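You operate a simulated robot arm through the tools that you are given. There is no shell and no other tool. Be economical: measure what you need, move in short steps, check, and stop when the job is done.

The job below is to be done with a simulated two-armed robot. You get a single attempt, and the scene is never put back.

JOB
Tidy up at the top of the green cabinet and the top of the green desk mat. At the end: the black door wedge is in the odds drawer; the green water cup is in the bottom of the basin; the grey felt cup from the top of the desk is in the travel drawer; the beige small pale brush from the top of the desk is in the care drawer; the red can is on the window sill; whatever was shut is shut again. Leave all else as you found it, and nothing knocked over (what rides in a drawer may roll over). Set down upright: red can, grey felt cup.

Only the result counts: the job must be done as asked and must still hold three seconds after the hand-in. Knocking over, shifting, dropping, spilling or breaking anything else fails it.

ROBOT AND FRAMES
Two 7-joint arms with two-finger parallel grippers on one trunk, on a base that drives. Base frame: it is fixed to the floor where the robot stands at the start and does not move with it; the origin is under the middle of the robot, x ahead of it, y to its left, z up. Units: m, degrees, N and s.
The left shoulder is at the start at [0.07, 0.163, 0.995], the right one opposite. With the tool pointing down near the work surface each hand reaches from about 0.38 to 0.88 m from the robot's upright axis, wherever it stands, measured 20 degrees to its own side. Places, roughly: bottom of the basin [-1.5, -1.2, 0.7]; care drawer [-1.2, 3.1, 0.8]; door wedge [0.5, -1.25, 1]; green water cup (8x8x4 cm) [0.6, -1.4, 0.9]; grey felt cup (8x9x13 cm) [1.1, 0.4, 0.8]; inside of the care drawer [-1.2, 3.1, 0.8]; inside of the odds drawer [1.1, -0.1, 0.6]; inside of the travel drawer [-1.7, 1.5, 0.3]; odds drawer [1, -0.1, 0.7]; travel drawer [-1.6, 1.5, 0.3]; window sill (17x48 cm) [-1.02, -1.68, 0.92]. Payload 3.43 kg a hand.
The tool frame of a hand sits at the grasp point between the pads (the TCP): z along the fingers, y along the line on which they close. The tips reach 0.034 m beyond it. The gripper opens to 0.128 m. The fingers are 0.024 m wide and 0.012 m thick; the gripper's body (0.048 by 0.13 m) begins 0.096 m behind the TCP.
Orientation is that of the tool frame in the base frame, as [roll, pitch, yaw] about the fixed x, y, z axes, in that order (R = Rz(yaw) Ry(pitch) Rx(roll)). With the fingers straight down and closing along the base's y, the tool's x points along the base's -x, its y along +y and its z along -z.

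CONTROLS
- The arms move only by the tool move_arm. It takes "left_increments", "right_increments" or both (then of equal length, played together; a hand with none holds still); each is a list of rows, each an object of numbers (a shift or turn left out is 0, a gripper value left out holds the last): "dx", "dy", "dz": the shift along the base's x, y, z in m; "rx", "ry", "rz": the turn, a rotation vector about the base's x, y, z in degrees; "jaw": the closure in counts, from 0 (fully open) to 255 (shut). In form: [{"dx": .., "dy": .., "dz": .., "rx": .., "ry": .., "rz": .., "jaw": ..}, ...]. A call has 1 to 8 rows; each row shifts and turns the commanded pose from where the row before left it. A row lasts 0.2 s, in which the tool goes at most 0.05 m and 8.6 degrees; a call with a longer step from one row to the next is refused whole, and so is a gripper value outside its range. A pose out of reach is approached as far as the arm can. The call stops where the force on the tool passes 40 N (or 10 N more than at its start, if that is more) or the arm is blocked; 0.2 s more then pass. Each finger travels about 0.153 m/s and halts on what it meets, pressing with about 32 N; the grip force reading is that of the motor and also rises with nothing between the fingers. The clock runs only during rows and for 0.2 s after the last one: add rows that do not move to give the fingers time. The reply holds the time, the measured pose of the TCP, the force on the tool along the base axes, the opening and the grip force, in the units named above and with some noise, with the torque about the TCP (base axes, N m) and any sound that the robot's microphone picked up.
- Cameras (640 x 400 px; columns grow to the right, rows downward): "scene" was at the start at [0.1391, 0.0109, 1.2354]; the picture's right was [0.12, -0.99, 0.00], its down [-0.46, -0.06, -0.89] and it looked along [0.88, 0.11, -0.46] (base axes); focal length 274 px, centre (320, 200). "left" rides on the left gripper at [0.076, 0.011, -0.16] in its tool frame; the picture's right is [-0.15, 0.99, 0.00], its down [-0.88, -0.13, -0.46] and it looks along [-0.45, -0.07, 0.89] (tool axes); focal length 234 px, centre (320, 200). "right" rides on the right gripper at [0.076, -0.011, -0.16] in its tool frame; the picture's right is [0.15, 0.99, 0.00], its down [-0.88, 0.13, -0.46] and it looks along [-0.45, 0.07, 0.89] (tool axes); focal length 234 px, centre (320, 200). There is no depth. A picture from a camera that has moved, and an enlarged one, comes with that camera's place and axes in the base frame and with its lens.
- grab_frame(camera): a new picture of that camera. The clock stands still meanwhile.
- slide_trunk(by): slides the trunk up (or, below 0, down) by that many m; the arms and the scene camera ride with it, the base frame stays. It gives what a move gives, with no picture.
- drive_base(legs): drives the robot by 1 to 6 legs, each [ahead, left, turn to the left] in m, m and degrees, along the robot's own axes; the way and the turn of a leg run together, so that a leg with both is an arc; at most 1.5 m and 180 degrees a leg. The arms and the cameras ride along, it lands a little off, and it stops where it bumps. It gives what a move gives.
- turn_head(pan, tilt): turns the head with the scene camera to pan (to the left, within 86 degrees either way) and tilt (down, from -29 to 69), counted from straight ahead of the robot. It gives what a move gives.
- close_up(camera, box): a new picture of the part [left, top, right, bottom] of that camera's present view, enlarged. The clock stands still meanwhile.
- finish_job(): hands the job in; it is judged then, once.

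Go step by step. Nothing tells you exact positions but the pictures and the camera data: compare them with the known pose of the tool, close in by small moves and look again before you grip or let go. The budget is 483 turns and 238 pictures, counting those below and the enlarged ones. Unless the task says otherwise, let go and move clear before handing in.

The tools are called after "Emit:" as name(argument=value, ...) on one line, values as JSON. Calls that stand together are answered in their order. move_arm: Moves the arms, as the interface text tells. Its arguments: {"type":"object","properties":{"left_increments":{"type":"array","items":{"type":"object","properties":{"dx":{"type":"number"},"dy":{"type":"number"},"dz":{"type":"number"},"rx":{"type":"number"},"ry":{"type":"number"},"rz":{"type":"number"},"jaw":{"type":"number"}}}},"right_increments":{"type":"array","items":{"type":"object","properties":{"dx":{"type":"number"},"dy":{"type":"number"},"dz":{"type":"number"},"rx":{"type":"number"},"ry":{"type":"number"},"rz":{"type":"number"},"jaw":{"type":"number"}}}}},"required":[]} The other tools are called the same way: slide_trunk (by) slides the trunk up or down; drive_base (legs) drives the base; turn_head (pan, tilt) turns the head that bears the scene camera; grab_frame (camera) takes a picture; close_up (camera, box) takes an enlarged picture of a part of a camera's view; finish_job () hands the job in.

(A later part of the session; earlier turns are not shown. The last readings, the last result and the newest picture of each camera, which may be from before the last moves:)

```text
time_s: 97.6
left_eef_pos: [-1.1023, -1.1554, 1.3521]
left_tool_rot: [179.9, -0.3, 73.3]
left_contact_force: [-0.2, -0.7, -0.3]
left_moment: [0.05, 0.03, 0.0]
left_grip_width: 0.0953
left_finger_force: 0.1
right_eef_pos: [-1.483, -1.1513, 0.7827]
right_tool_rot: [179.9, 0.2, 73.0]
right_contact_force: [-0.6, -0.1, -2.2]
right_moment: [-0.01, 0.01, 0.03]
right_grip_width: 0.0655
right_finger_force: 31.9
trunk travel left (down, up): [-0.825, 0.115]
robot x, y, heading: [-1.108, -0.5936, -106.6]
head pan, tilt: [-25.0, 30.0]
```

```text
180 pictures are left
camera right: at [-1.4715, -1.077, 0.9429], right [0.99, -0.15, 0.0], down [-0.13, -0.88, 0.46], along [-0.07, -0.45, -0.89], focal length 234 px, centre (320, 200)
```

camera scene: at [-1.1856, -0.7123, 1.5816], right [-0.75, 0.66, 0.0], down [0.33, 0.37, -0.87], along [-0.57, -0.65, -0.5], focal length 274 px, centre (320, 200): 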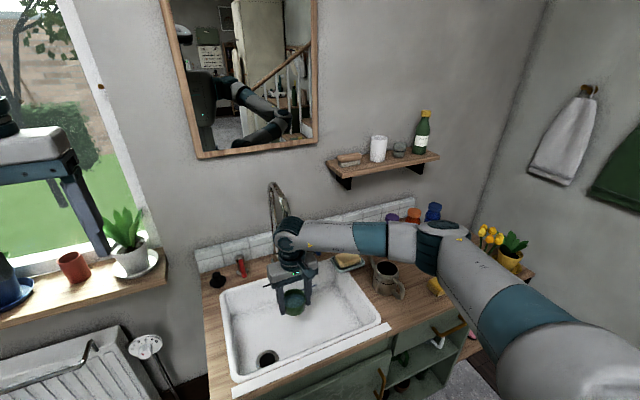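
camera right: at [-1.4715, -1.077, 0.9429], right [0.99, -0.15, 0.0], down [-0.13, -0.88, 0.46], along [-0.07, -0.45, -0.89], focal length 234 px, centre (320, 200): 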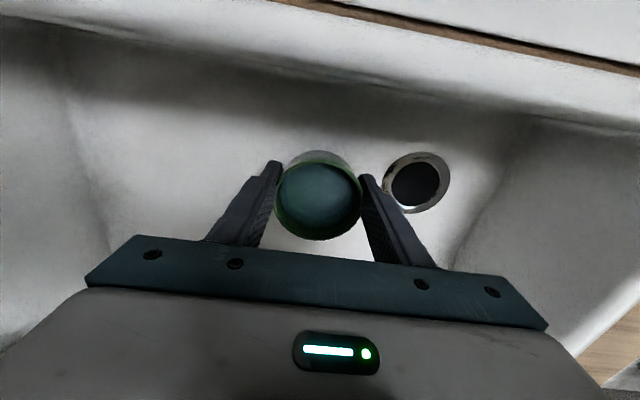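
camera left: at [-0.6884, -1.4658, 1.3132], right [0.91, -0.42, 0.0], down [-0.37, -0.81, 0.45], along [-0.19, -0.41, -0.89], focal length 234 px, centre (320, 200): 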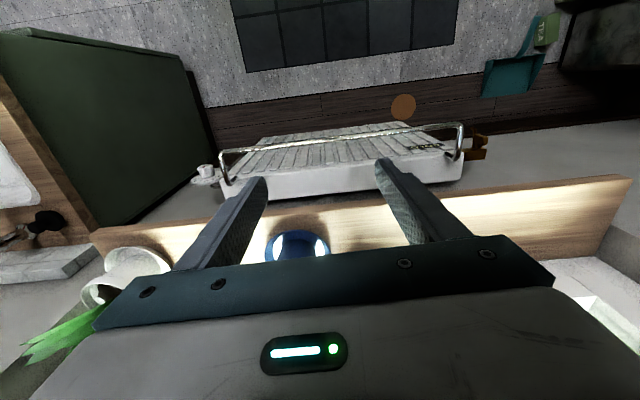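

Emit:
move_arm(right_increments=[{"dz": -0.01, "dx": -0.01}, {}, {"dz": -0.01}, {}, {"dz": -0.008}, {}])

Emit:
move_arm(right_increments=[{"dz": -0.006}, {}, {"dz": -0.005}, {}])

```text
time_s: 99.0
left_eef_pos: [-1.1037, -1.1548, 1.352]
left_tool_rot: [179.8, -0.3, 73.3]
left_contact_force: [0.5, 0.3, 0.3]
left_moment: [0.02, 0.0, -0.03]
left_grip_width: 0.0955
left_finger_force: 0.0
right_eef_pos: [-1.4932, -1.1509, 0.7558]
right_tool_rot: [180.0, 0.0, 73.0]
right_contact_force: [-0.1, -1.0, -1.7]
right_moment: [0.03, 0.01, -0.02]
right_grip_width: 0.0659
right_finger_force: 31.8
trunk travel left (down, up): [-0.825, 0.115]
robot x, y, heading: [-1.11, -0.595, -106.5]
head pan, tilt: [-25.0, 30.0]
```

```text
time_s: 99.8
left_eef_pos: [-1.1028, -1.1515, 1.3524]
left_tool_rot: [179.9, -0.2, 73.3]
left_contact_force: [-0.1, -1.5, -0.4]
left_moment: [0.02, -0.05, 0.02]
left_grip_width: 0.0955
left_finger_force: 0.0
right_eef_pos: [-1.4941, -1.1521, 0.7533]
right_tool_rot: [179.9, 0.2, 72.7]
right_contact_force: [2.2, 9.8, 24.8]
right_moment: [0.76, 0.13, -0.16]
right_grip_width: 0.0656
right_finger_force: 31.6
trunk travel left (down, up): [-0.825, 0.115]
robot x, y, heading: [-1.1075, -0.5962, -106.8]
head pan, tilt: [-25.0, 30.0]
stopped in row 3 (right hand): the force on the tool passed its limit (the readings are from after the stop); the commanded pose is now the measured one
```

Emit:
grab_frame(camera="right")

Emit:
grab_frame(camera="scene")

```text
179 pictures are left
camera right: at [-1.4819, -1.0772, 0.9121], right [0.99, -0.15, 0.0], down [-0.14, -0.88, 0.46], along [-0.07, -0.46, -0.89], focal length 234 px, centre (320, 200)
```

right: 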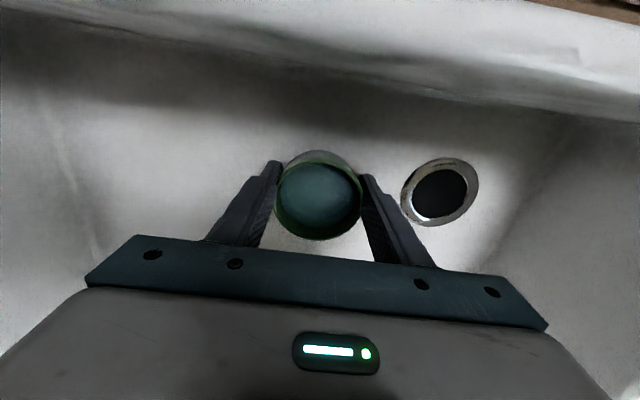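

```text
178 pictures are left
camera scene: at [-1.184, -0.7087, 1.582], right [-0.75, 0.66, 0.0], down [0.33, 0.37, -0.87], along [-0.58, -0.65, -0.5], focal length 274 px, centre (320, 200)
```

scene: 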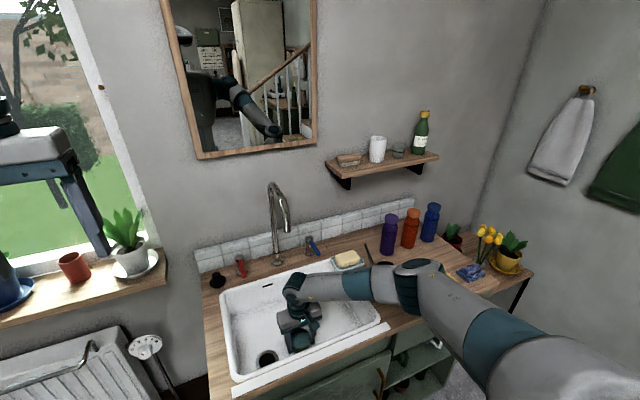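

The cup is on the basin floor (contact 25 N upward). I'll ease up slightly and open.

Emit:
move_arm(right_increments=[{"dz": 0.002}, {}, {"jaw": 120}, {"jaw": 100}, {"jaw": 80}, {"jaw": 65}, {}])

Emit:
grab_frame(camera="right")

```text
time_s: 101.3
left_eef_pos: [-1.1032, -1.154, 1.351]
left_tool_rot: [180.0, -0.3, 73.3]
left_contact_force: [-0.7, 0.2, -0.4]
left_moment: [0.02, 0.01, -0.03]
left_grip_width: 0.0951
left_finger_force: 0.1
right_eef_pos: [-1.4949, -1.1536, 0.7503]
right_tool_rot: [179.9, 0.2, 72.9]
right_contact_force: [0.3, 0.7, -0.5]
right_moment: [0.01, 0.0, 0.03]
right_grip_width: 0.0954
right_finger_force: 0.1
trunk travel left (down, up): [-0.825, 0.115]
robot x, y, heading: [-1.1116, -0.593, -106.6]
head pan, tilt: [-25.0, 30.0]
```

```text
177 pictures are left
camera right: at [-1.4826, -1.0785, 0.9111], right [0.99, -0.15, 0.0], down [-0.14, -0.88, 0.46], along [-0.07, -0.45, -0.89], focal length 234 px, centre (320, 200)
```

right: 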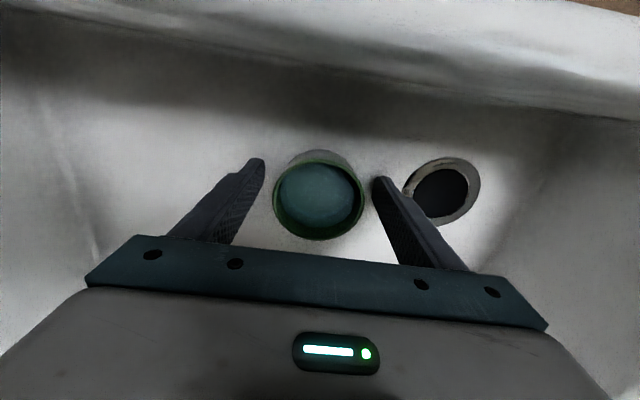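

Cup released and level. I'll lift straight up.

Emit:
move_arm(right_increments=[{"dz": 0.015}, {"dz": 0.03}, {"dz": 0.04}, {"dz": 0.045}, {"dz": 0.045}, {"dz": 0.045}, {"dz": 0.045}, {"dz": 0.045}])

Emit:
move_arm(right_increments=[{"dz": 0.045}, {"dz": 0.045}, {"dz": 0.045}, {"dy": 0.04}, {"dy": 0.04}])

Emit:
grab_frame(camera="scene")

```text
time_s: 103.2
left_eef_pos: [-1.1027, -1.1535, 1.3515]
left_tool_rot: [179.9, -0.3, 73.3]
left_contact_force: [0.0, -0.1, 0.6]
left_moment: [0.01, 0.0, 0.03]
left_grip_width: 0.0954
left_finger_force: 0.0
right_eef_pos: [-1.4943, -1.1529, 1.062]
right_tool_rot: [179.9, 0.1, 72.9]
right_contact_force: [-0.1, -0.2, 0.1]
right_moment: [-0.01, 0.02, 0.0]
right_grip_width: 0.0952
right_finger_force: 0.0
trunk travel left (down, up): [-0.825, 0.115]
robot x, y, heading: [-1.1088, -0.5972, -106.4]
head pan, tilt: [-25.0, 30.0]
```

```text
time_s: 104.3
left_eef_pos: [-1.1038, -1.1525, 1.3531]
left_tool_rot: [179.8, -0.2, 73.3]
left_contact_force: [-0.6, 0.0, -0.5]
left_moment: [-0.04, -0.01, -0.01]
left_grip_width: 0.0956
left_finger_force: 0.1
right_eef_pos: [-1.4944, -1.0719, 1.1978]
right_tool_rot: [179.8, 0.4, 72.9]
right_contact_force: [-0.3, 0.6, 0.1]
right_moment: [-0.02, -0.04, 0.0]
right_grip_width: 0.0955
right_finger_force: 0.0
trunk travel left (down, up): [-0.825, 0.115]
robot x, y, heading: [-1.1085, -0.5948, -106.5]
head pan, tilt: [-25.0, 30.0]
```

```text
176 pictures are left
camera scene: at [-1.1865, -0.7093, 1.5818], right [-0.75, 0.66, 0.0], down [0.33, 0.37, -0.87], along [-0.57, -0.65, -0.5], focal length 274 px, centre (320, 200)
```

scene: 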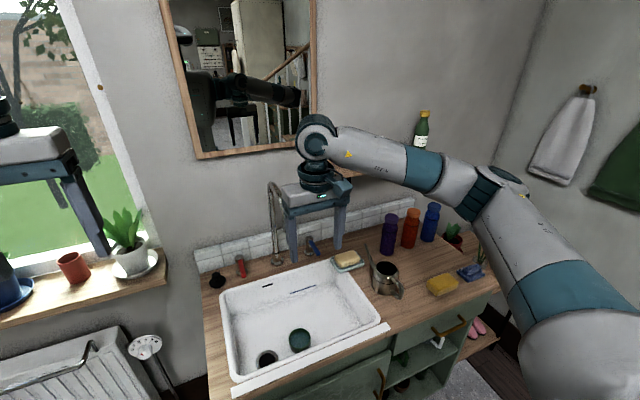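

The cup sits in the basin. Now I back off, lower the trunk, turn to face the green cabinet side of the room and go for the wedge.

Emit:
drive_base(legs=[[-0.3, 0, 0], [0, 0, 90]])

Emit:
slide_trunk(by=-0.2)

Emit:
turn_head(pan=0, tilt=25)

Emit:
grab_frame(camera="scene")

```text
time_s: 110.2
left_eef_pos: [-0.4643, -0.3034, 1.3511]
left_tool_rot: [179.9, -0.2, 163.1]
left_contact_force: [0.7, -0.2, 0.3]
left_moment: [-0.02, -0.04, -0.05]
left_grip_width: 0.0953
left_finger_force: 0.0
right_eef_pos: [-0.547, -0.6939, 1.198]
right_tool_rot: [180.0, 0.2, 162.6]
right_contact_force: [0.1, -0.1, -0.1]
right_moment: [-0.03, 0.02, -0.04]
right_grip_width: 0.0954
right_finger_force: 0.0
trunk travel left (down, up): [-0.825, 0.115]
robot x, y, heading: [-1.0248, -0.3069, -16.9]
head pan, tilt: [-25.0, 30.0]
```

```text
time_s: 112.4
left_eef_pos: [-0.4638, -0.3039, 1.1525]
left_tool_rot: [179.8, -0.2, 163.1]
left_contact_force: [-0.3, -0.3, 0.4]
left_moment: [0.01, -0.02, 0.03]
left_grip_width: 0.0955
left_finger_force: 0.0
right_eef_pos: [-0.5459, -0.6948, 0.9979]
right_tool_rot: [179.9, 0.4, 162.6]
right_contact_force: [0.4, 0.8, -0.5]
right_moment: [-0.03, 0.02, -0.01]
right_grip_width: 0.0956
right_finger_force: 0.1
trunk travel left (down, up): [-0.625, 0.315]
robot x, y, heading: [-1.0262, -0.3033, -16.9]
head pan, tilt: [-25.0, 30.0]
```

```text
time_s: 113.3
left_eef_pos: [-0.4644, -0.3027, 1.1513]
left_tool_rot: [179.8, -0.2, 163.1]
left_contact_force: [-0.3, 0.7, -0.6]
left_moment: [0.02, 0.0, -0.02]
left_grip_width: 0.0956
left_finger_force: 0.2
right_eef_pos: [-0.5451, -0.6937, 0.997]
right_tool_rot: [179.9, 0.2, 162.6]
right_contact_force: [0.9, -0.1, -0.1]
right_moment: [0.0, 0.03, 0.0]
right_grip_width: 0.0952
right_finger_force: 0.2
trunk travel left (down, up): [-0.625, 0.315]
robot x, y, heading: [-1.0216, -0.3029, -16.9]
head pan, tilt: [0.0, 25.0]
```

```text
175 pictures are left
camera scene: at [-0.8878, -0.3483, 1.3895], right [-0.29, -0.96, 0.0], down [-0.4, 0.12, -0.91], along [0.87, -0.26, -0.42], focal length 274 px, centre (320, 200)
```

scene: 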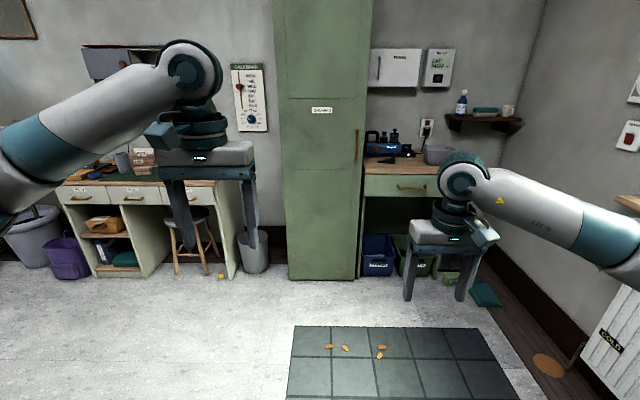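

Emit:
move_arm(right_increments=[{"dz": 0.045, "jaw": 60}, {"dz": 0.045}, {"dz": 0.03}])

Emit:
drive_base(legs=[[0, -0.25, 0], [1.0, 0, 0]])

Emit:
turn_head(pan=-15, tilt=35)

Emit:
grab_frame(camera="scene")

Emit:
grab_frame(camera="right")

```text
time_s: 114.1
left_eef_pos: [-0.4656, -0.302, 1.1509]
left_tool_rot: [179.9, -0.3, 163.1]
left_contact_force: [0.3, -0.4, 0.5]
left_moment: [-0.03, -0.01, 0.0]
left_grip_width: 0.0953
left_finger_force: 0.0
right_eef_pos: [-0.5465, -0.6945, 1.1167]
right_tool_rot: [180.0, 0.2, 162.6]
right_contact_force: [-0.8, 0.2, -0.2]
right_moment: [0.02, 0.01, 0.0]
right_grip_width: 0.0979
right_finger_force: 0.0
trunk travel left (down, up): [-0.625, 0.315]
robot x, y, heading: [-1.023, -0.3063, -17.0]
head pan, tilt: [0.0, 25.0]
```

```text
time_s: 120.7
left_eef_pos: [0.4271, -0.8328, 1.1516]
left_tool_rot: [179.9, -0.2, 163.1]
left_contact_force: [-0.7, -0.7, 0.6]
left_moment: [-0.01, -0.02, -0.01]
left_grip_width: 0.0955
left_finger_force: 0.0
right_eef_pos: [0.3466, -1.2229, 1.1175]
right_tool_rot: [179.9, 0.3, 162.7]
right_contact_force: [-0.4, -0.1, -0.1]
right_moment: [-0.01, 0.0, -0.01]
right_grip_width: 0.098
right_finger_force: 0.1
trunk travel left (down, up): [-0.625, 0.315]
robot x, y, heading: [-0.1295, -0.8373, -16.9]
head pan, tilt: [0.0, 25.0]
```

```text
time_s: 121.5
left_eef_pos: [0.4271, -0.8321, 1.1514]
left_tool_rot: [179.9, -0.2, 163.1]
left_contact_force: [0.4, 0.4, 0.0]
left_moment: [0.02, -0.02, -0.02]
left_grip_width: 0.0954
left_finger_force: 0.0
right_eef_pos: [0.3462, -1.2222, 1.1168]
right_tool_rot: [179.9, 0.3, 162.7]
right_contact_force: [0.4, -0.7, 0.0]
right_moment: [-0.01, -0.01, 0.0]
right_grip_width: 0.0979
right_finger_force: 0.1
trunk travel left (down, up): [-0.625, 0.315]
robot x, y, heading: [-0.1291, -0.8353, -16.8]
head pan, tilt: [-15.0, 35.0]
```

```text
174 pictures are left
camera scene: at [-0.0096, -0.8968, 1.3738], right [-0.53, -0.85, 0.0], down [-0.49, 0.3, -0.82], along [0.7, -0.43, -0.57], focal length 274 px, centre (320, 200)
```

scene: 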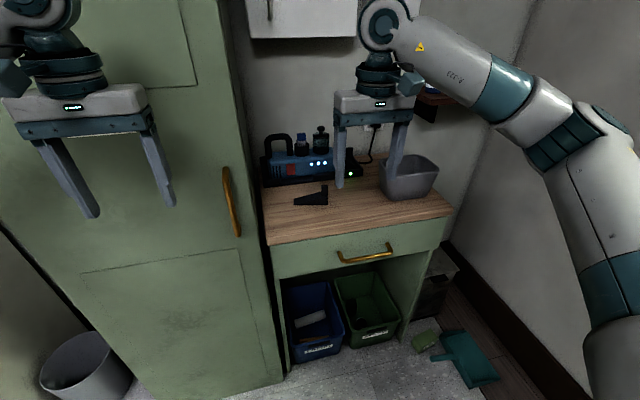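

```text
173 pictures are left
camera right: at [0.269, -1.2128, 1.2768], right [0.15, 0.99, 0.0], down [0.88, -0.14, 0.46], along [0.45, -0.07, -0.89], focal length 234 px, centre (320, 200)
```

right: 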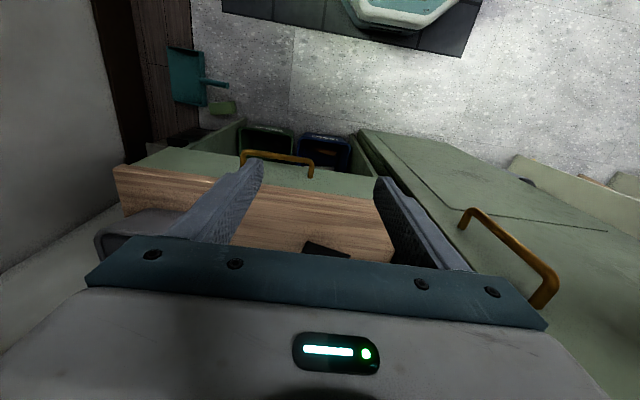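

Emit:
move_arm(left_increments=[{"dx": -0.03, "dy": 0.02}, {"dx": -0.03, "dy": 0.02}, {"dx": -0.03, "dy": 0.02}, {}])

Emit:
drive_base(legs=[[0.12, -0.02, 0]])

Emit:
move_arm(right_increments=[{"dx": 0.035, "dy": -0.01}, {"dx": 0.04, "dy": -0.01}, {"dx": 0.04, "dy": -0.005}, {}])

Emit:
grab_frame(camera="right")

Emit:
grab_frame(camera="scene")

```text
time_s: 122.5
left_eef_pos: [0.3377, -0.7721, 1.1515]
left_tool_rot: [179.9, -0.3, 163.1]
left_contact_force: [-0.1, 0.6, -0.6]
left_moment: [0.03, 0.05, 0.01]
left_grip_width: 0.0953
left_finger_force: 0.0
right_eef_pos: [0.3463, -1.2234, 1.1173]
right_tool_rot: [180.0, 0.1, 162.7]
right_contact_force: [-0.3, 0.2, -0.6]
right_moment: [0.0, 0.0, -0.02]
right_grip_width: 0.0979
right_finger_force: 0.1
trunk travel left (down, up): [-0.625, 0.315]
robot x, y, heading: [-0.1294, -0.8372, -16.9]
head pan, tilt: [-15.0, 35.0]
```

```text
time_s: 123.7
left_eef_pos: [0.4443, -0.8258, 1.1505]
left_tool_rot: [179.8, -0.3, 163.1]
left_contact_force: [-0.1, -0.6, -0.2]
left_moment: [-0.02, 0.01, 0.03]
left_grip_width: 0.0957
left_finger_force: 0.1
right_eef_pos: [0.4535, -1.277, 1.1186]
right_tool_rot: [179.8, 0.2, 162.7]
right_contact_force: [0.6, 0.9, -0.6]
right_moment: [-0.02, -0.01, -0.01]
right_grip_width: 0.098
right_finger_force: 0.1
trunk travel left (down, up): [-0.625, 0.315]
robot x, y, heading: [-0.02, -0.8854, -17.0]
head pan, tilt: [-15.0, 35.0]
```

```text
time_s: 124.7
left_eef_pos: [0.4442, -0.8252, 1.1513]
left_tool_rot: [179.9, -0.2, 163.1]
left_contact_force: [0.6, 0.3, 0.5]
left_moment: [0.02, 0.0, 0.0]
left_grip_width: 0.0954
left_finger_force: 0.1
right_eef_pos: [0.5668, -1.302, 1.1165]
right_tool_rot: [179.8, 0.3, 162.7]
right_contact_force: [-0.6, -0.3, -0.2]
right_moment: [0.03, -0.07, 0.03]
right_grip_width: 0.098
right_finger_force: 0.0
trunk travel left (down, up): [-0.625, 0.315]
robot x, y, heading: [-0.0235, -0.8871, -17.0]
head pan, tilt: [-15.0, 35.0]
```

```text
172 pictures are left
camera right: at [0.4908, -1.2922, 1.2768], right [0.16, 0.99, 0.0], down [0.88, -0.14, 0.46], along [0.46, -0.07, -0.89], focal length 234 px, centre (320, 200)
```

right: 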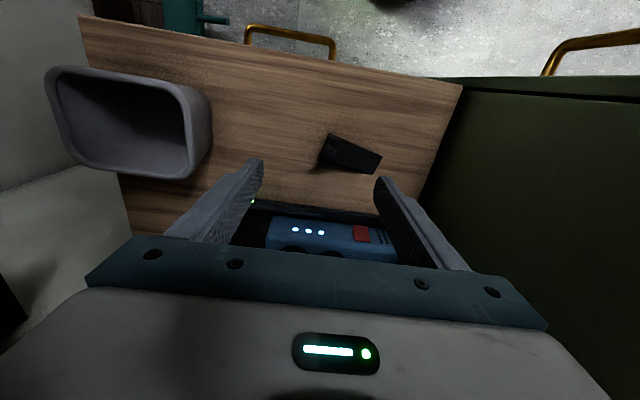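

```text
171 pictures are left
camera scene: at [0.0966, -0.9508, 1.3739], right [-0.53, -0.85, 0.0], down [-0.49, 0.3, -0.82], along [0.7, -0.43, -0.57], focal length 274 px, centre (320, 200)
```

scene: 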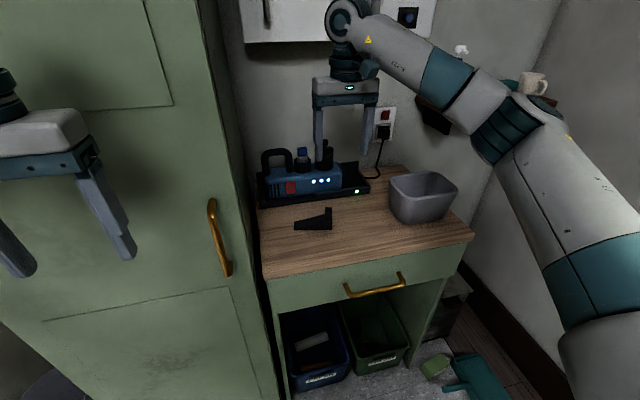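

The wedge lies along the room's left–right, thick end right. I'll rotate the right hand 90° so it can grip its sides.

Emit:
move_arm(right_increments=[{"rz": 8.4, "dx": 0.01, "dy": 0.003}, {"rz": 8.4, "dx": 0.01, "dy": 0.003}, {"rz": 8.4, "dx": 0.01, "dy": 0.003}, {"rz": 8.4, "dx": 0.01, "dy": 0.003}, {"rz": 8.4, "dx": 0.01, "dy": 0.004}, {"rz": 8.4, "dx": 0.01, "dy": 0.004}, {"rz": 8.4}, {"rz": 8.4}])

Emit:
move_arm(right_increments=[{"rz": 8.4}, {"rz": 8.4}, {"rz": 6}, {}])

Emit:
grab_frame(camera="right")

Emit:
grab_frame(camera="scene")

```text
time_s: 126.5
left_eef_pos: [0.4444, -0.8247, 1.1511]
left_tool_rot: [179.8, -0.2, 163.1]
left_contact_force: [-1.0, 0.5, -0.3]
left_moment: [0.01, -0.01, 0.03]
left_grip_width: 0.0952
left_finger_force: 0.0
right_eef_pos: [0.4946, -1.1759, 1.0986]
right_tool_rot: [-179.9, 0.3, -130.4]
right_contact_force: [0.7, -0.1, 0.6]
right_moment: [-0.02, -0.01, -0.04]
right_grip_width: 0.0979
right_finger_force: 0.1
right hand out of reach, approached as far as the arm can: row 5, 6, 7, 8
trunk travel left (down, up): [-0.625, 0.315]
robot x, y, heading: [-0.0242, -0.8871, -16.9]
head pan, tilt: [-15.0, 35.0]
```

```text
time_s: 127.5
left_eef_pos: [0.4449, -0.8254, 1.1513]
left_tool_rot: [179.9, -0.3, 163.1]
left_contact_force: [-0.5, -0.1, 0.3]
left_moment: [-0.01, 0.01, 0.02]
left_grip_width: 0.0953
left_finger_force: 0.1
right_eef_pos: [0.4019, -1.1017, 1.0891]
right_tool_rot: [179.9, 0.3, -107.5]
right_contact_force: [0.3, -0.6, 0.2]
right_moment: [0.0, 0.0, -0.02]
right_grip_width: 0.0978
right_finger_force: 0.1
right hand out of reach, approached as far as the arm can: row 1, 2, 3
trunk travel left (down, up): [-0.625, 0.315]
robot x, y, heading: [-0.0182, -0.8885, -17.1]
head pan, tilt: [-15.0, 35.0]
```

```text
170 pictures are left
camera right: at [0.3899, -1.1807, 1.2478], right [-0.99, 0.16, 0.0], down [0.14, 0.88, 0.46], along [0.07, 0.45, -0.89], focal length 234 px, centre (320, 200)
```

right: 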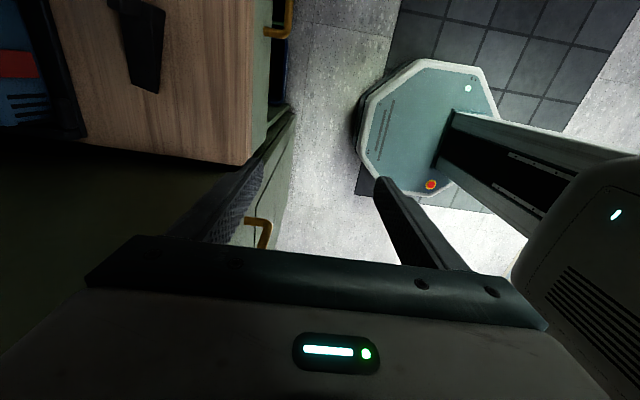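

```text
169 pictures are left
camera scene: at [0.0977, -0.9506, 1.3738], right [-0.53, -0.85, 0.0], down [-0.49, 0.3, -0.82], along [0.7, -0.43, -0.57], focal length 274 px, centre (320, 200)
```

scene: 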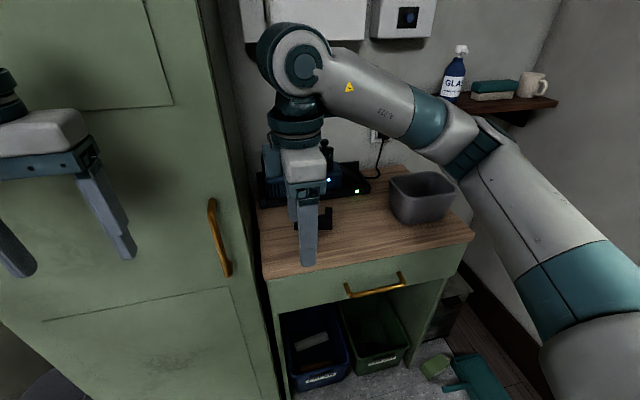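

Emit:
move_arm(right_increments=[{"dx": 0.02, "dy": -0.035}, {"dx": 0.02, "dy": -0.035}, {"dx": 0.03, "dy": -0.03}, {"dx": 0.035, "dy": -0.025}, {"dx": 0.04, "dy": -0.02}, {}])

```text
time_s: 128.9
left_eef_pos: [0.4457, -0.826, 1.1519]
left_tool_rot: [179.9, -0.3, 163.1]
left_contact_force: [-0.3, -0.6, -0.7]
left_moment: [0.01, -0.01, -0.04]
left_grip_width: 0.0955
left_finger_force: 0.1
right_eef_pos: [0.3942, -1.1139, 1.0827]
right_tool_rot: [179.9, 0.4, -107.5]
right_contact_force: [-1.1, 0.3, -0.1]
right_moment: [0.03, 0.04, -0.01]
right_grip_width: 0.0981
right_finger_force: 0.1
right hand out of reach, approached as far as the arm can: row 1, 2, 3, 4, 5
trunk travel left (down, up): [-0.625, 0.315]
robot x, y, heading: [-0.0219, -0.8903, -17.0]
head pan, tilt: [-15.0, 35.0]
```

That wrist direction is limited. I'll rotate back and instead grip the wedge's upright tab with the original hand orientation.

Emit:
move_arm(right_increments=[{"rz": -8.4}, {"rz": -8.4}, {"rz": -8.4}, {"rz": -8.4}, {"rz": -8.4}, {"rz": -8.4}, {"rz": -8.4}, {"rz": -8.4}])

Emit:
move_arm(right_increments=[{"rz": -8.0}, {"rz": -8.0}, {"rz": -6.6}, {"dy": -0.03, "dz": 0.02}, {"dy": -0.03}, {"dy": -0.03, "dx": 0.02}, {"dx": 0.03, "dy": -0.02}, {"dx": 0.03, "dy": -0.02}])

Emit:
grab_frame(camera="right")

```text
time_s: 130.7
left_eef_pos: [0.4445, -0.8258, 1.1522]
left_tool_rot: [179.9, -0.3, 163.0]
left_contact_force: [-0.1, 0.9, 0.4]
left_moment: [0.01, 0.0, 0.02]
left_grip_width: 0.0955
left_finger_force: 0.1
right_eef_pos: [0.3936, -1.1147, 1.0835]
right_tool_rot: [179.9, 0.3, -174.7]
right_contact_force: [0.1, 0.6, -0.7]
right_moment: [-0.05, 0.0, -0.02]
right_grip_width: 0.0976
right_finger_force: 0.1
trunk travel left (down, up): [-0.625, 0.315]
robot x, y, heading: [-0.0203, -0.8858, -16.9]
head pan, tilt: [-15.0, 35.0]
```

```text
time_s: 132.5
left_eef_pos: [0.4458, -0.8256, 1.1512]
left_tool_rot: [180.0, -0.3, 163.1]
left_contact_force: [0.1, -0.6, 0.0]
left_moment: [0.0, 0.03, 0.01]
left_grip_width: 0.0954
left_finger_force: 0.1
right_eef_pos: [0.4775, -1.2451, 1.1048]
right_tool_rot: [179.9, 0.2, 162.9]
right_contact_force: [-0.5, 0.0, -0.2]
right_moment: [0.0, 0.02, -0.01]
right_grip_width: 0.0982
right_finger_force: 0.1
trunk travel left (down, up): [-0.625, 0.315]
robot x, y, heading: [-0.0237, -0.8916, -16.4]
head pan, tilt: [-15.0, 35.0]
```

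```text
168 pictures are left
camera right: at [0.4004, -1.2357, 1.2642], right [0.15, 0.99, 0.0], down [0.88, -0.13, 0.46], along [0.45, -0.07, -0.89], focal length 234 px, centre (320, 200)
```

right: 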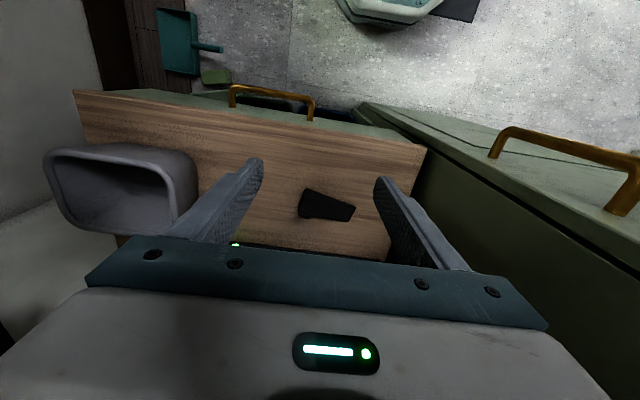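

Emit:
close_up(camera="right", box=[260, 160, 380, 235])

Emit:
close_up(camera="scene", box=[260, 180, 380, 255])

```text
5.33 times, centred on (320, 198) of right
camera zoom: at [0.4004, -1.2357, 1.2642], right [0.15, 0.99, 0.0], down [0.88, -0.13, 0.46], along [0.45, -0.07, -0.89], focal length 1249 px, centre (320, 213)
```

zoom: 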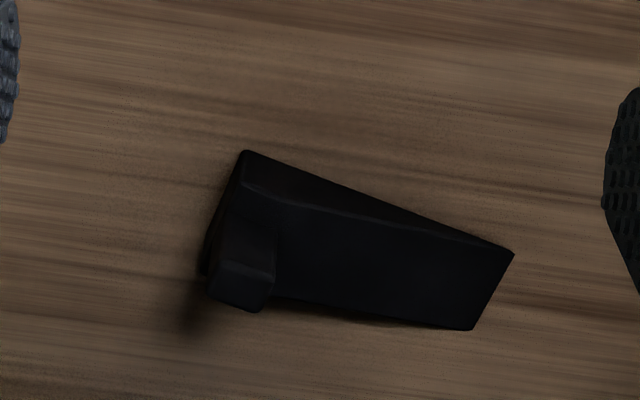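

```text
5.33 times, centred on (320, 218) of scene
camera zoom: at [0.0986, -0.9507, 1.3737], right [-0.53, -0.85, 0.0], down [-0.49, 0.3, -0.82], along [0.7, -0.43, -0.57], focal length 1462 px, centre (320, 107)
```

zoom: 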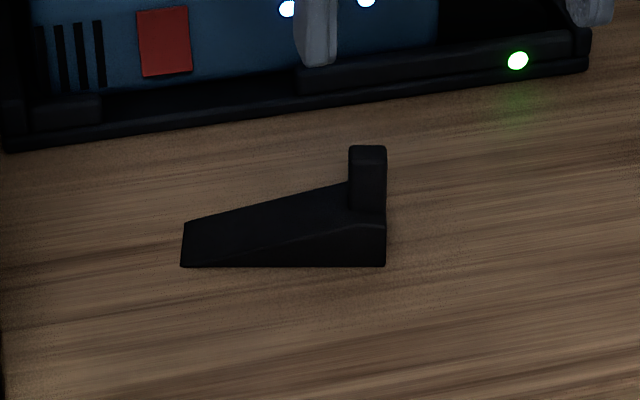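

Emit:
move_arm(right_increments=[{"dx": 0.045, "dy": -0.017, "jaw": 100}, {"dx": 0.045, "dy": -0.017}, {"dx": 0.042, "dy": -0.017}, {"dz": -0.04}, {"dz": -0.04}, {"dz": -0.03}, {}])

Emit:
grab_frame(camera="right")

Emit:
close_up(camera="scene", box=[240, 130, 400, 230])

```text
time_s: 134.1
left_eef_pos: [0.4447, -0.8251, 1.152]
left_tool_rot: [180.0, -0.2, 163.2]
left_contact_force: [0.1, -0.1, -0.1]
left_moment: [0.02, -0.06, -0.01]
left_grip_width: 0.0956
left_finger_force: 0.0
right_eef_pos: [0.6064, -1.2958, 0.9945]
right_tool_rot: [179.9, 0.3, 162.9]
right_contact_force: [-1.1, 0.5, -0.4]
right_moment: [0.0, 0.01, -0.02]
right_grip_width: 0.0782
right_finger_force: 0.1
trunk travel left (down, up): [-0.625, 0.315]
robot x, y, heading: [-0.0232, -0.8933, -16.7]
head pan, tilt: [-15.0, 35.0]
```

```text
165 pictures are left
camera right: at [0.529, -1.2865, 1.1537], right [0.15, 0.99, 0.0], down [0.88, -0.14, 0.46], along [0.46, -0.07, -0.89], focal length 234 px, centre (320, 200)
```

right: 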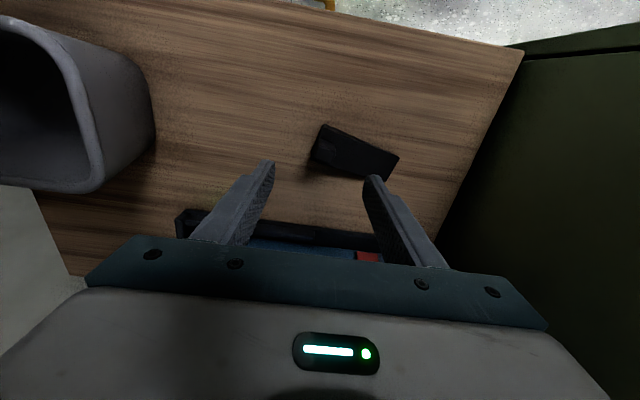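

```text
4.00 times, centred on (320, 180) of scene
camera zoom: at [0.0975, -0.9503, 1.3738], right [-0.53, -0.85, 0.0], down [-0.49, 0.3, -0.82], along [0.7, -0.43, -0.57], focal length 1097 px, centre (320, 280)
```

zoom: 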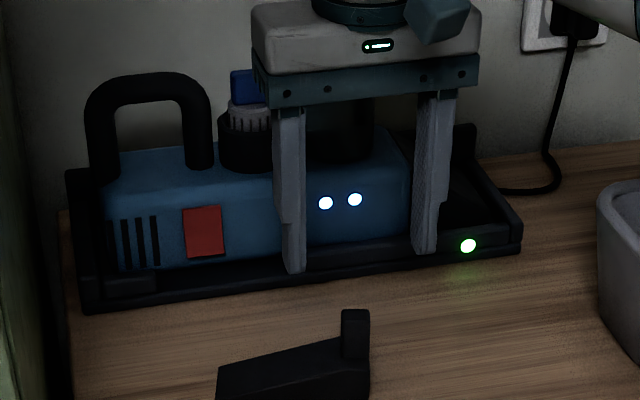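

Emit:
move_arm(right_increments=[{"dz": -0.04}, {"dz": -0.025}, {}])

Emit:
grab_frame(camera="right")

Emit:
close_up(camera="scene", box=[240, 150, 400, 250])

```text
time_s: 134.9
left_eef_pos: [0.4467, -0.8253, 1.1513]
left_tool_rot: [179.9, -0.3, 163.1]
left_contact_force: [0.0, 0.0, 1.1]
left_moment: [0.02, 0.01, 0.0]
left_grip_width: 0.0956
left_finger_force: 0.0
right_eef_pos: [0.6053, -1.2942, 0.9293]
right_tool_rot: [179.9, 0.3, 162.9]
right_contact_force: [0.9, -0.1, 0.1]
right_moment: [-0.02, 0.0, -0.03]
right_grip_width: 0.0775
right_finger_force: 0.1
trunk travel left (down, up): [-0.625, 0.315]
robot x, y, heading: [-0.024, -0.8886, -16.9]
head pan, tilt: [-15.0, 35.0]
```

```text
163 pictures are left
camera right: at [0.5285, -1.2855, 1.0885], right [0.15, 0.99, 0.0], down [0.88, -0.14, 0.46], along [0.45, -0.07, -0.89], focal length 234 px, centre (320, 200)
```

right: 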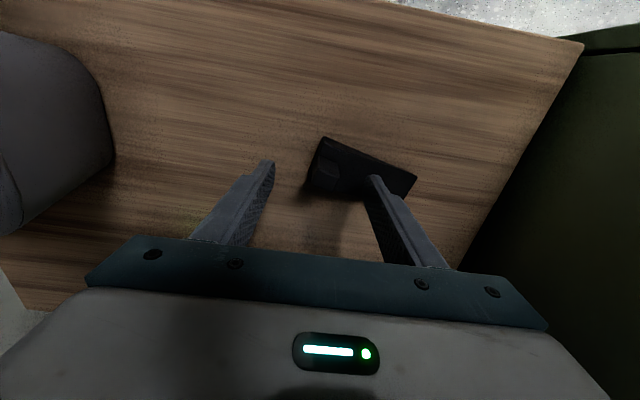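

```text
4.00 times, centred on (320, 200) of scene
camera zoom: at [0.0977, -0.9503, 1.3738], right [-0.53, -0.85, 0.0], down [-0.49, 0.3, -0.82], along [0.7, -0.43, -0.57], focal length 1097 px, centre (320, 200)
```

zoom: 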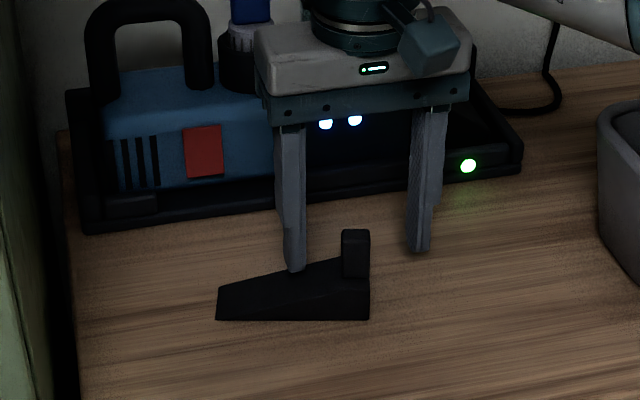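

Emit:
close_up(camera="right", box=[240, 120, 440, 245])

```text
3.20 times, centred on (340, 182) of right
camera zoom: at [0.5285, -1.2855, 1.0885], right [0.15, 0.99, 0.0], down [0.88, -0.14, 0.46], along [0.45, -0.07, -0.89], focal length 749 px, centre (256, 256)
```

zoom: 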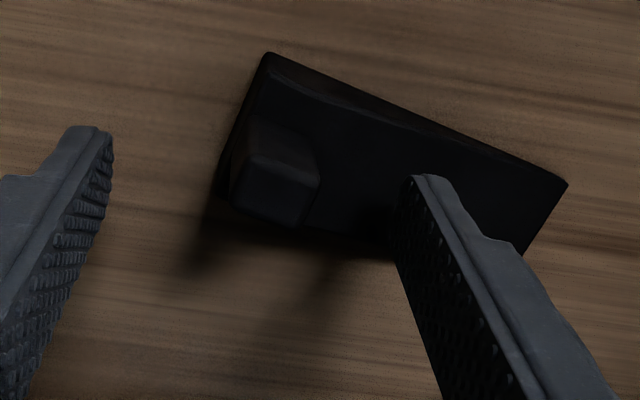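

The tab is at about (0.592, -1.288), top z≈0.93, turned ~12° from my hand. I'll adjust, then grip.

Emit:
move_arm(right_increments=[{"dz": 0.01, "rz": -6}, {"dx": -0.013, "dy": 0.006, "rz": -6}, {"dz": -0.01}, {}])

Emit:
close_up(camera="right", box=[240, 120, 440, 245])

Emit:
close_up(camera="scene", box=[240, 150, 400, 250])

```text
time_s: 135.9
left_eef_pos: [0.4449, -0.8244, 1.1517]
left_tool_rot: [179.9, -0.4, 163.1]
left_contact_force: [0.1, 0.2, 0.0]
left_moment: [-0.01, -0.03, -0.01]
left_grip_width: 0.0955
left_finger_force: 0.0
right_eef_pos: [0.593, -1.2893, 0.9296]
right_tool_rot: [179.8, 0.2, 150.8]
right_contact_force: [0.4, -0.7, -0.4]
right_moment: [-0.04, 0.02, -0.04]
right_grip_width: 0.0778
right_finger_force: 0.1
trunk travel left (down, up): [-0.625, 0.315]
robot x, y, heading: [-0.0211, -0.8927, -17.1]
head pan, tilt: [-15.0, 35.0]
```

```text
3.20 times, centred on (340, 182) of right
camera zoom: at [0.5203, -1.2637, 1.0885], right [0.35, 0.94, 0.0], down [0.83, -0.32, 0.46], along [0.43, -0.16, -0.89], focal length 749 px, centre (256, 256)
```

zoom: 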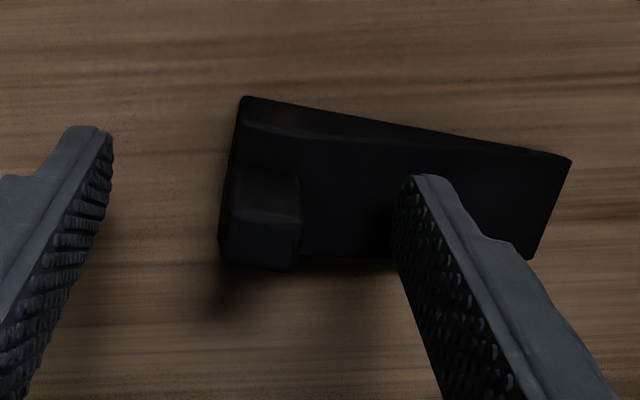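

```text
4.00 times, centred on (320, 200) of scene
camera zoom: at [0.0975, -0.9502, 1.3738], right [-0.53, -0.85, 0.0], down [-0.49, 0.3, -0.82], along [0.7, -0.43, -0.57], focal length 1097 px, centre (320, 200)
```

zoom: 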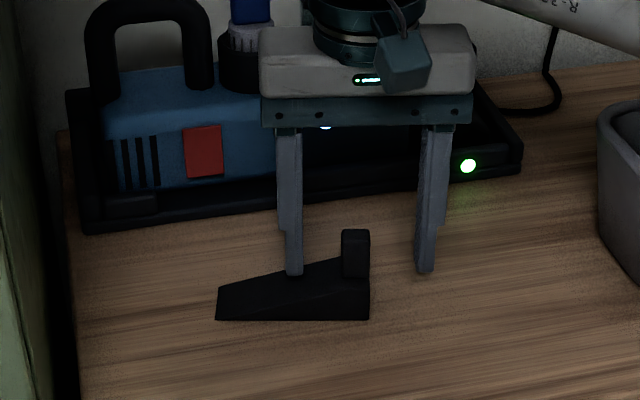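

Emit:
move_arm(right_increments=[{"jaw": 140}, {"jaw": 180}, {"jaw": 220}, {"jaw": 230}, {}])

Emit:
move_arm(right_increments=[{"dz": 0.02}, {"dz": 0.03}, {"dz": 0.04}, {"dz": 0.04}, {"dz": 0.04}])

Emit:
grab_frame(camera="right")

```text
time_s: 137.1
left_eef_pos: [0.4453, -0.8262, 1.1518]
left_tool_rot: [179.9, -0.2, 163.1]
left_contact_force: [0.6, -0.2, 0.3]
left_moment: [0.01, 0.01, 0.03]
left_grip_width: 0.0954
left_finger_force: 0.1
right_eef_pos: [0.5934, -1.2893, 0.9284]
right_tool_rot: [179.9, 0.3, 150.9]
right_contact_force: [-0.2, 1.6, 0.9]
right_moment: [0.01, 0.06, 0.01]
right_grip_width: 0.019
right_finger_force: 32.4
trunk travel left (down, up): [-0.625, 0.315]
robot x, y, heading: [-0.0237, -0.8857, -17.0]
head pan, tilt: [-15.0, 35.0]
```

```text
time_s: 138.3
left_eef_pos: [0.4452, -0.824, 1.1517]
left_tool_rot: [180.0, -0.3, 163.0]
left_contact_force: [0.1, 0.5, 0.9]
left_moment: [0.01, -0.02, -0.03]
left_grip_width: 0.0956
left_finger_force: 0.0
right_eef_pos: [0.5933, -1.2894, 1.1002]
right_tool_rot: [179.8, 0.3, 151.0]
right_contact_force: [0.0, -0.7, -0.9]
right_moment: [0.0, -0.01, -0.01]
right_grip_width: 0.019
right_finger_force: 31.9
trunk travel left (down, up): [-0.625, 0.315]
robot x, y, heading: [-0.026, -0.886, -16.8]
head pan, tilt: [-15.0, 35.0]
```

```text
158 pictures are left
camera right: at [0.5202, -1.2636, 1.2592], right [0.35, 0.94, 0.0], down [0.83, -0.31, 0.46], along [0.43, -0.16, -0.89], focal length 234 px, centre (320, 200)
```

right: 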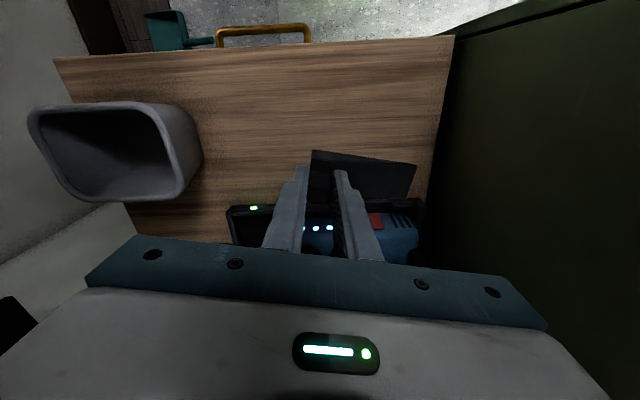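

Wedge held. I'll back off and drive over in front of the odds drawer.

Emit:
drive_base(legs=[[-0.4, 0, 0], [0, 0.95, 0]])

Emit:
turn_head(pan=5, tilt=30)

Emit:
grab_frame(camera="scene")

Emit:
close_up(camera="scene", box=[220, 130, 460, 280])

```text
time_s: 145.3
left_eef_pos: [0.3405, 0.1832, 1.1513]
left_tool_rot: [179.8, -0.3, 163.1]
left_contact_force: [0.4, 0.6, 0.4]
left_moment: [-0.02, 0.01, -0.03]
left_grip_width: 0.0952
left_finger_force: 0.1
right_eef_pos: [0.4879, -0.2808, 1.0991]
right_tool_rot: [179.9, 0.3, 150.7]
right_contact_force: [-0.7, 0.6, -0.9]
right_moment: [-0.03, -0.01, 0.02]
right_grip_width: 0.0191
right_finger_force: 32.2
trunk travel left (down, up): [-0.625, 0.315]
robot x, y, heading: [-0.1299, 0.1178, -17.1]
head pan, tilt: [-15.0, 35.0]
```

```text
time_s: 146.1
left_eef_pos: [0.34, 0.1827, 1.152]
left_tool_rot: [179.9, -0.2, 163.1]
left_contact_force: [-0.3, -0.4, 0.0]
left_moment: [0.03, 0.02, -0.01]
left_grip_width: 0.0954
left_finger_force: 0.0
right_eef_pos: [0.4879, -0.2808, 1.0999]
right_tool_rot: [179.9, 0.3, 150.6]
right_contact_force: [-0.1, 0.2, -1.3]
right_moment: [-0.02, 0.01, -0.01]
right_grip_width: 0.019
right_finger_force: 32.0
trunk travel left (down, up): [-0.625, 0.315]
robot x, y, heading: [-0.1272, 0.1169, -16.9]
head pan, tilt: [5.0, 30.0]
```

```text
157 pictures are left
camera scene: at [0.0065, 0.0867, 1.3815], right [-0.21, -0.98, 0.0], down [-0.49, 0.1, -0.87], along [0.85, -0.18, -0.5], focal length 274 px, centre (320, 200)
```

scene: 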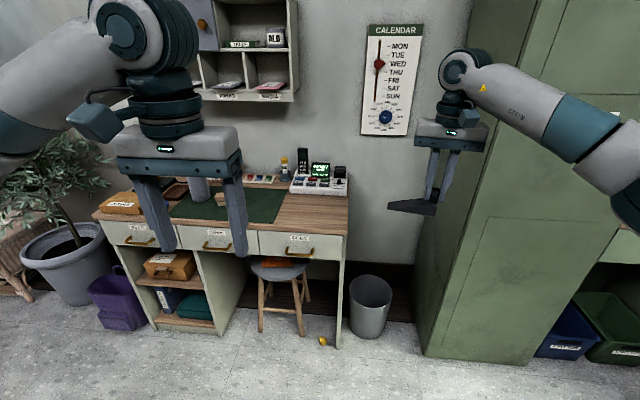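

```text
2.67 times, centred on (340, 205) of scene
camera zoom: at [0.0065, 0.0867, 1.3815], right [-0.21, -0.98, 0.0], down [-0.49, 0.1, -0.87], along [0.85, -0.18, -0.5], focal length 731 px, centre (267, 187)
```

zoom: 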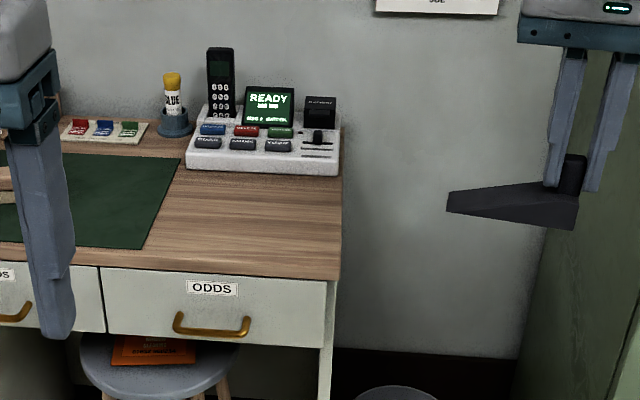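

I'll rotate the empty left hand by 90° so its fingers can straddle the handle bar front-to-back.

Emit:
move_arm(left_increments=[{"rz": 8.4, "dx": 0.03}, {"rz": 8.4, "dx": 0.03}, {"rz": 8.4}, {"rz": 8.4}, {"rz": 8.4}, {"rz": 8.4}, {"rz": 8.4}, {"rz": 8.4}])

Emit:
move_arm(left_increments=[{"rz": 8.4}, {"rz": 8.4}, {"rz": 6}, {}])

```text
time_s: 147.9
left_eef_pos: [0.4009, 0.1826, 1.1515]
left_tool_rot: [179.9, -0.4, -129.5]
left_contact_force: [0.1, 0.7, -0.4]
left_moment: [0.02, 0.0, 0.02]
left_grip_width: 0.0954
left_finger_force: 0.2
right_eef_pos: [0.4874, -0.2801, 1.0987]
right_tool_rot: [179.8, 0.3, 150.8]
right_contact_force: [-0.6, -0.5, -1.2]
right_moment: [-0.01, 0.04, 0.0]
right_grip_width: 0.0192
right_finger_force: 32.3
trunk travel left (down, up): [-0.625, 0.315]
robot x, y, heading: [-0.1285, 0.1187, -17.1]
head pan, tilt: [5.0, 30.0]
```

```text
time_s: 148.9
left_eef_pos: [0.401, 0.1838, 1.1513]
left_tool_rot: [179.8, -0.3, -106.8]
left_contact_force: [0.1, -0.1, -0.1]
left_moment: [0.01, 0.02, -0.02]
left_grip_width: 0.0952
left_finger_force: 0.0
right_eef_pos: [0.4871, -0.281, 1.0988]
right_tool_rot: [179.9, 0.2, 150.7]
right_contact_force: [-0.7, 0.2, -1.5]
right_moment: [-0.03, 0.02, 0.04]
right_grip_width: 0.0194
right_finger_force: 31.8
trunk travel left (down, up): [-0.625, 0.315]
robot x, y, heading: [-0.1265, 0.1242, -17.0]
head pan, tilt: [5.0, 30.0]
```

Emit:
move_arm(right_increments=[{"dx": -0.03, "dy": 0.0}, {"dx": -0.03, "dy": 0.01}, {"dx": -0.03, "dy": 0.01}, {"dx": -0.02}], left_increments=[{"dz": -0.04, "dx": -0.015, "dy": -0.045, "jaw": 100}, {"dz": -0.04, "dx": -0.005, "dy": -0.015}, {"dz": -0.04}, {"dz": -0.04}])

Emit:
drive_base(legs=[[0.3, 0, 0]])

Emit:
grab_frame(camera="left")

Emit:
grab_frame(camera="scene")

```text
refused: row 1 steps farther than a row can; nothing moved
```

```text
time_s: 151.0
left_eef_pos: [0.6888, 0.0966, 1.1522]
left_tool_rot: [180.0, -0.2, -107.0]
left_contact_force: [-0.1, 1.1, -0.3]
left_moment: [0.02, 0.01, -0.01]
left_grip_width: 0.0953
left_finger_force: 0.0
right_eef_pos: [0.7759, -0.3679, 1.0981]
right_tool_rot: [180.0, 0.3, 150.8]
right_contact_force: [0.2, -0.5, -0.4]
right_moment: [-0.03, 0.04, 0.04]
right_grip_width: 0.0192
right_finger_force: 32.3
trunk travel left (down, up): [-0.625, 0.315]
robot x, y, heading: [0.161, 0.0341, -16.8]
head pan, tilt: [5.0, 30.0]
```

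```text
155 pictures are left
camera left: at [0.6562, 0.028, 1.3119], right [-0.9, 0.43, 0.0], down [0.38, 0.81, 0.45], along [0.19, 0.41, -0.89], focal length 234 px, centre (320, 200)
```

left: 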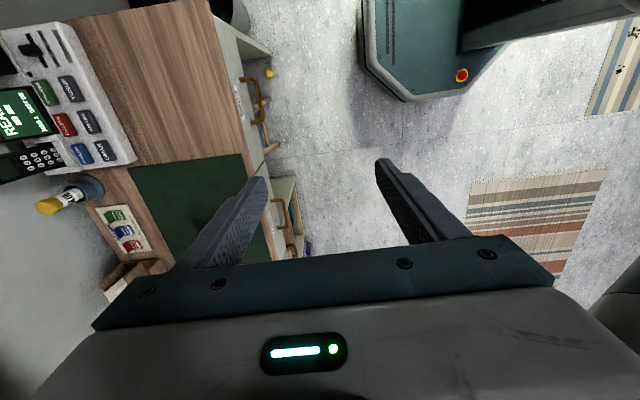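

```text
154 pictures are left
camera scene: at [0.2947, -0.0007, 1.3816], right [-0.21, -0.98, 0.0], down [-0.49, 0.1, -0.87], along [0.85, -0.18, -0.5], focal length 274 px, centre (320, 200)
```

scene: 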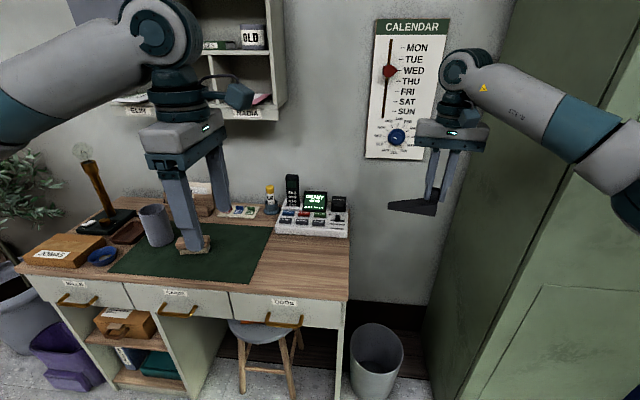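

Emit:
close_up(camera="left", box=[190, 40, 310, 115])

Emit:
close_up(camera="scene", box=[220, 280, 340, 355])

```text
5.33 times, centred on (250, 78) of left
camera zoom: at [0.6562, 0.028, 1.3119], right [-0.9, 0.43, 0.0], down [0.38, 0.81, 0.45], along [0.19, 0.41, -0.89], focal length 1249 px, centre (693, 853)
```

zoom: 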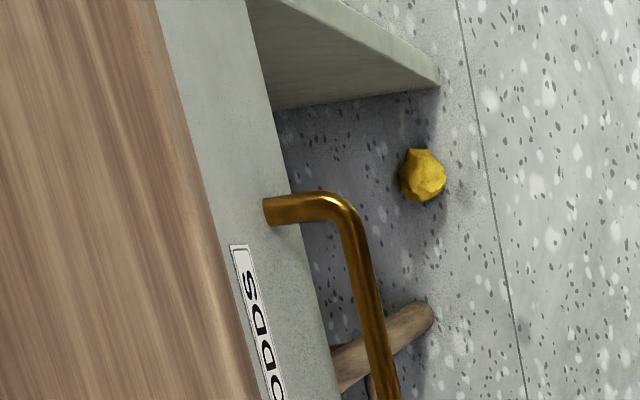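

```text
5.33 times, centred on (280, 318) of scene
camera zoom: at [0.2947, -0.0007, 1.3816], right [-0.21, -0.98, 0.0], down [-0.49, 0.1, -0.87], along [0.85, -0.18, -0.5], focal length 1462 px, centre (533, -427)
```

zoom: 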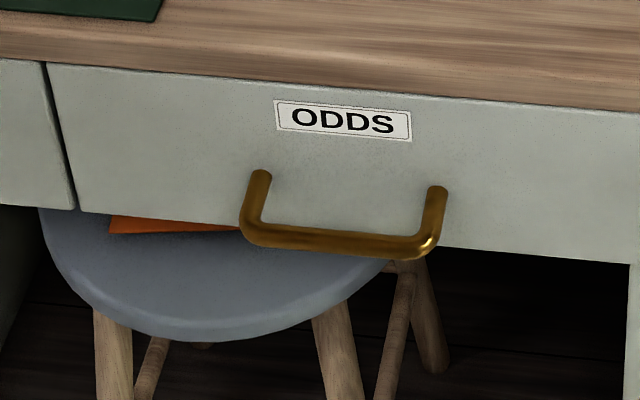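

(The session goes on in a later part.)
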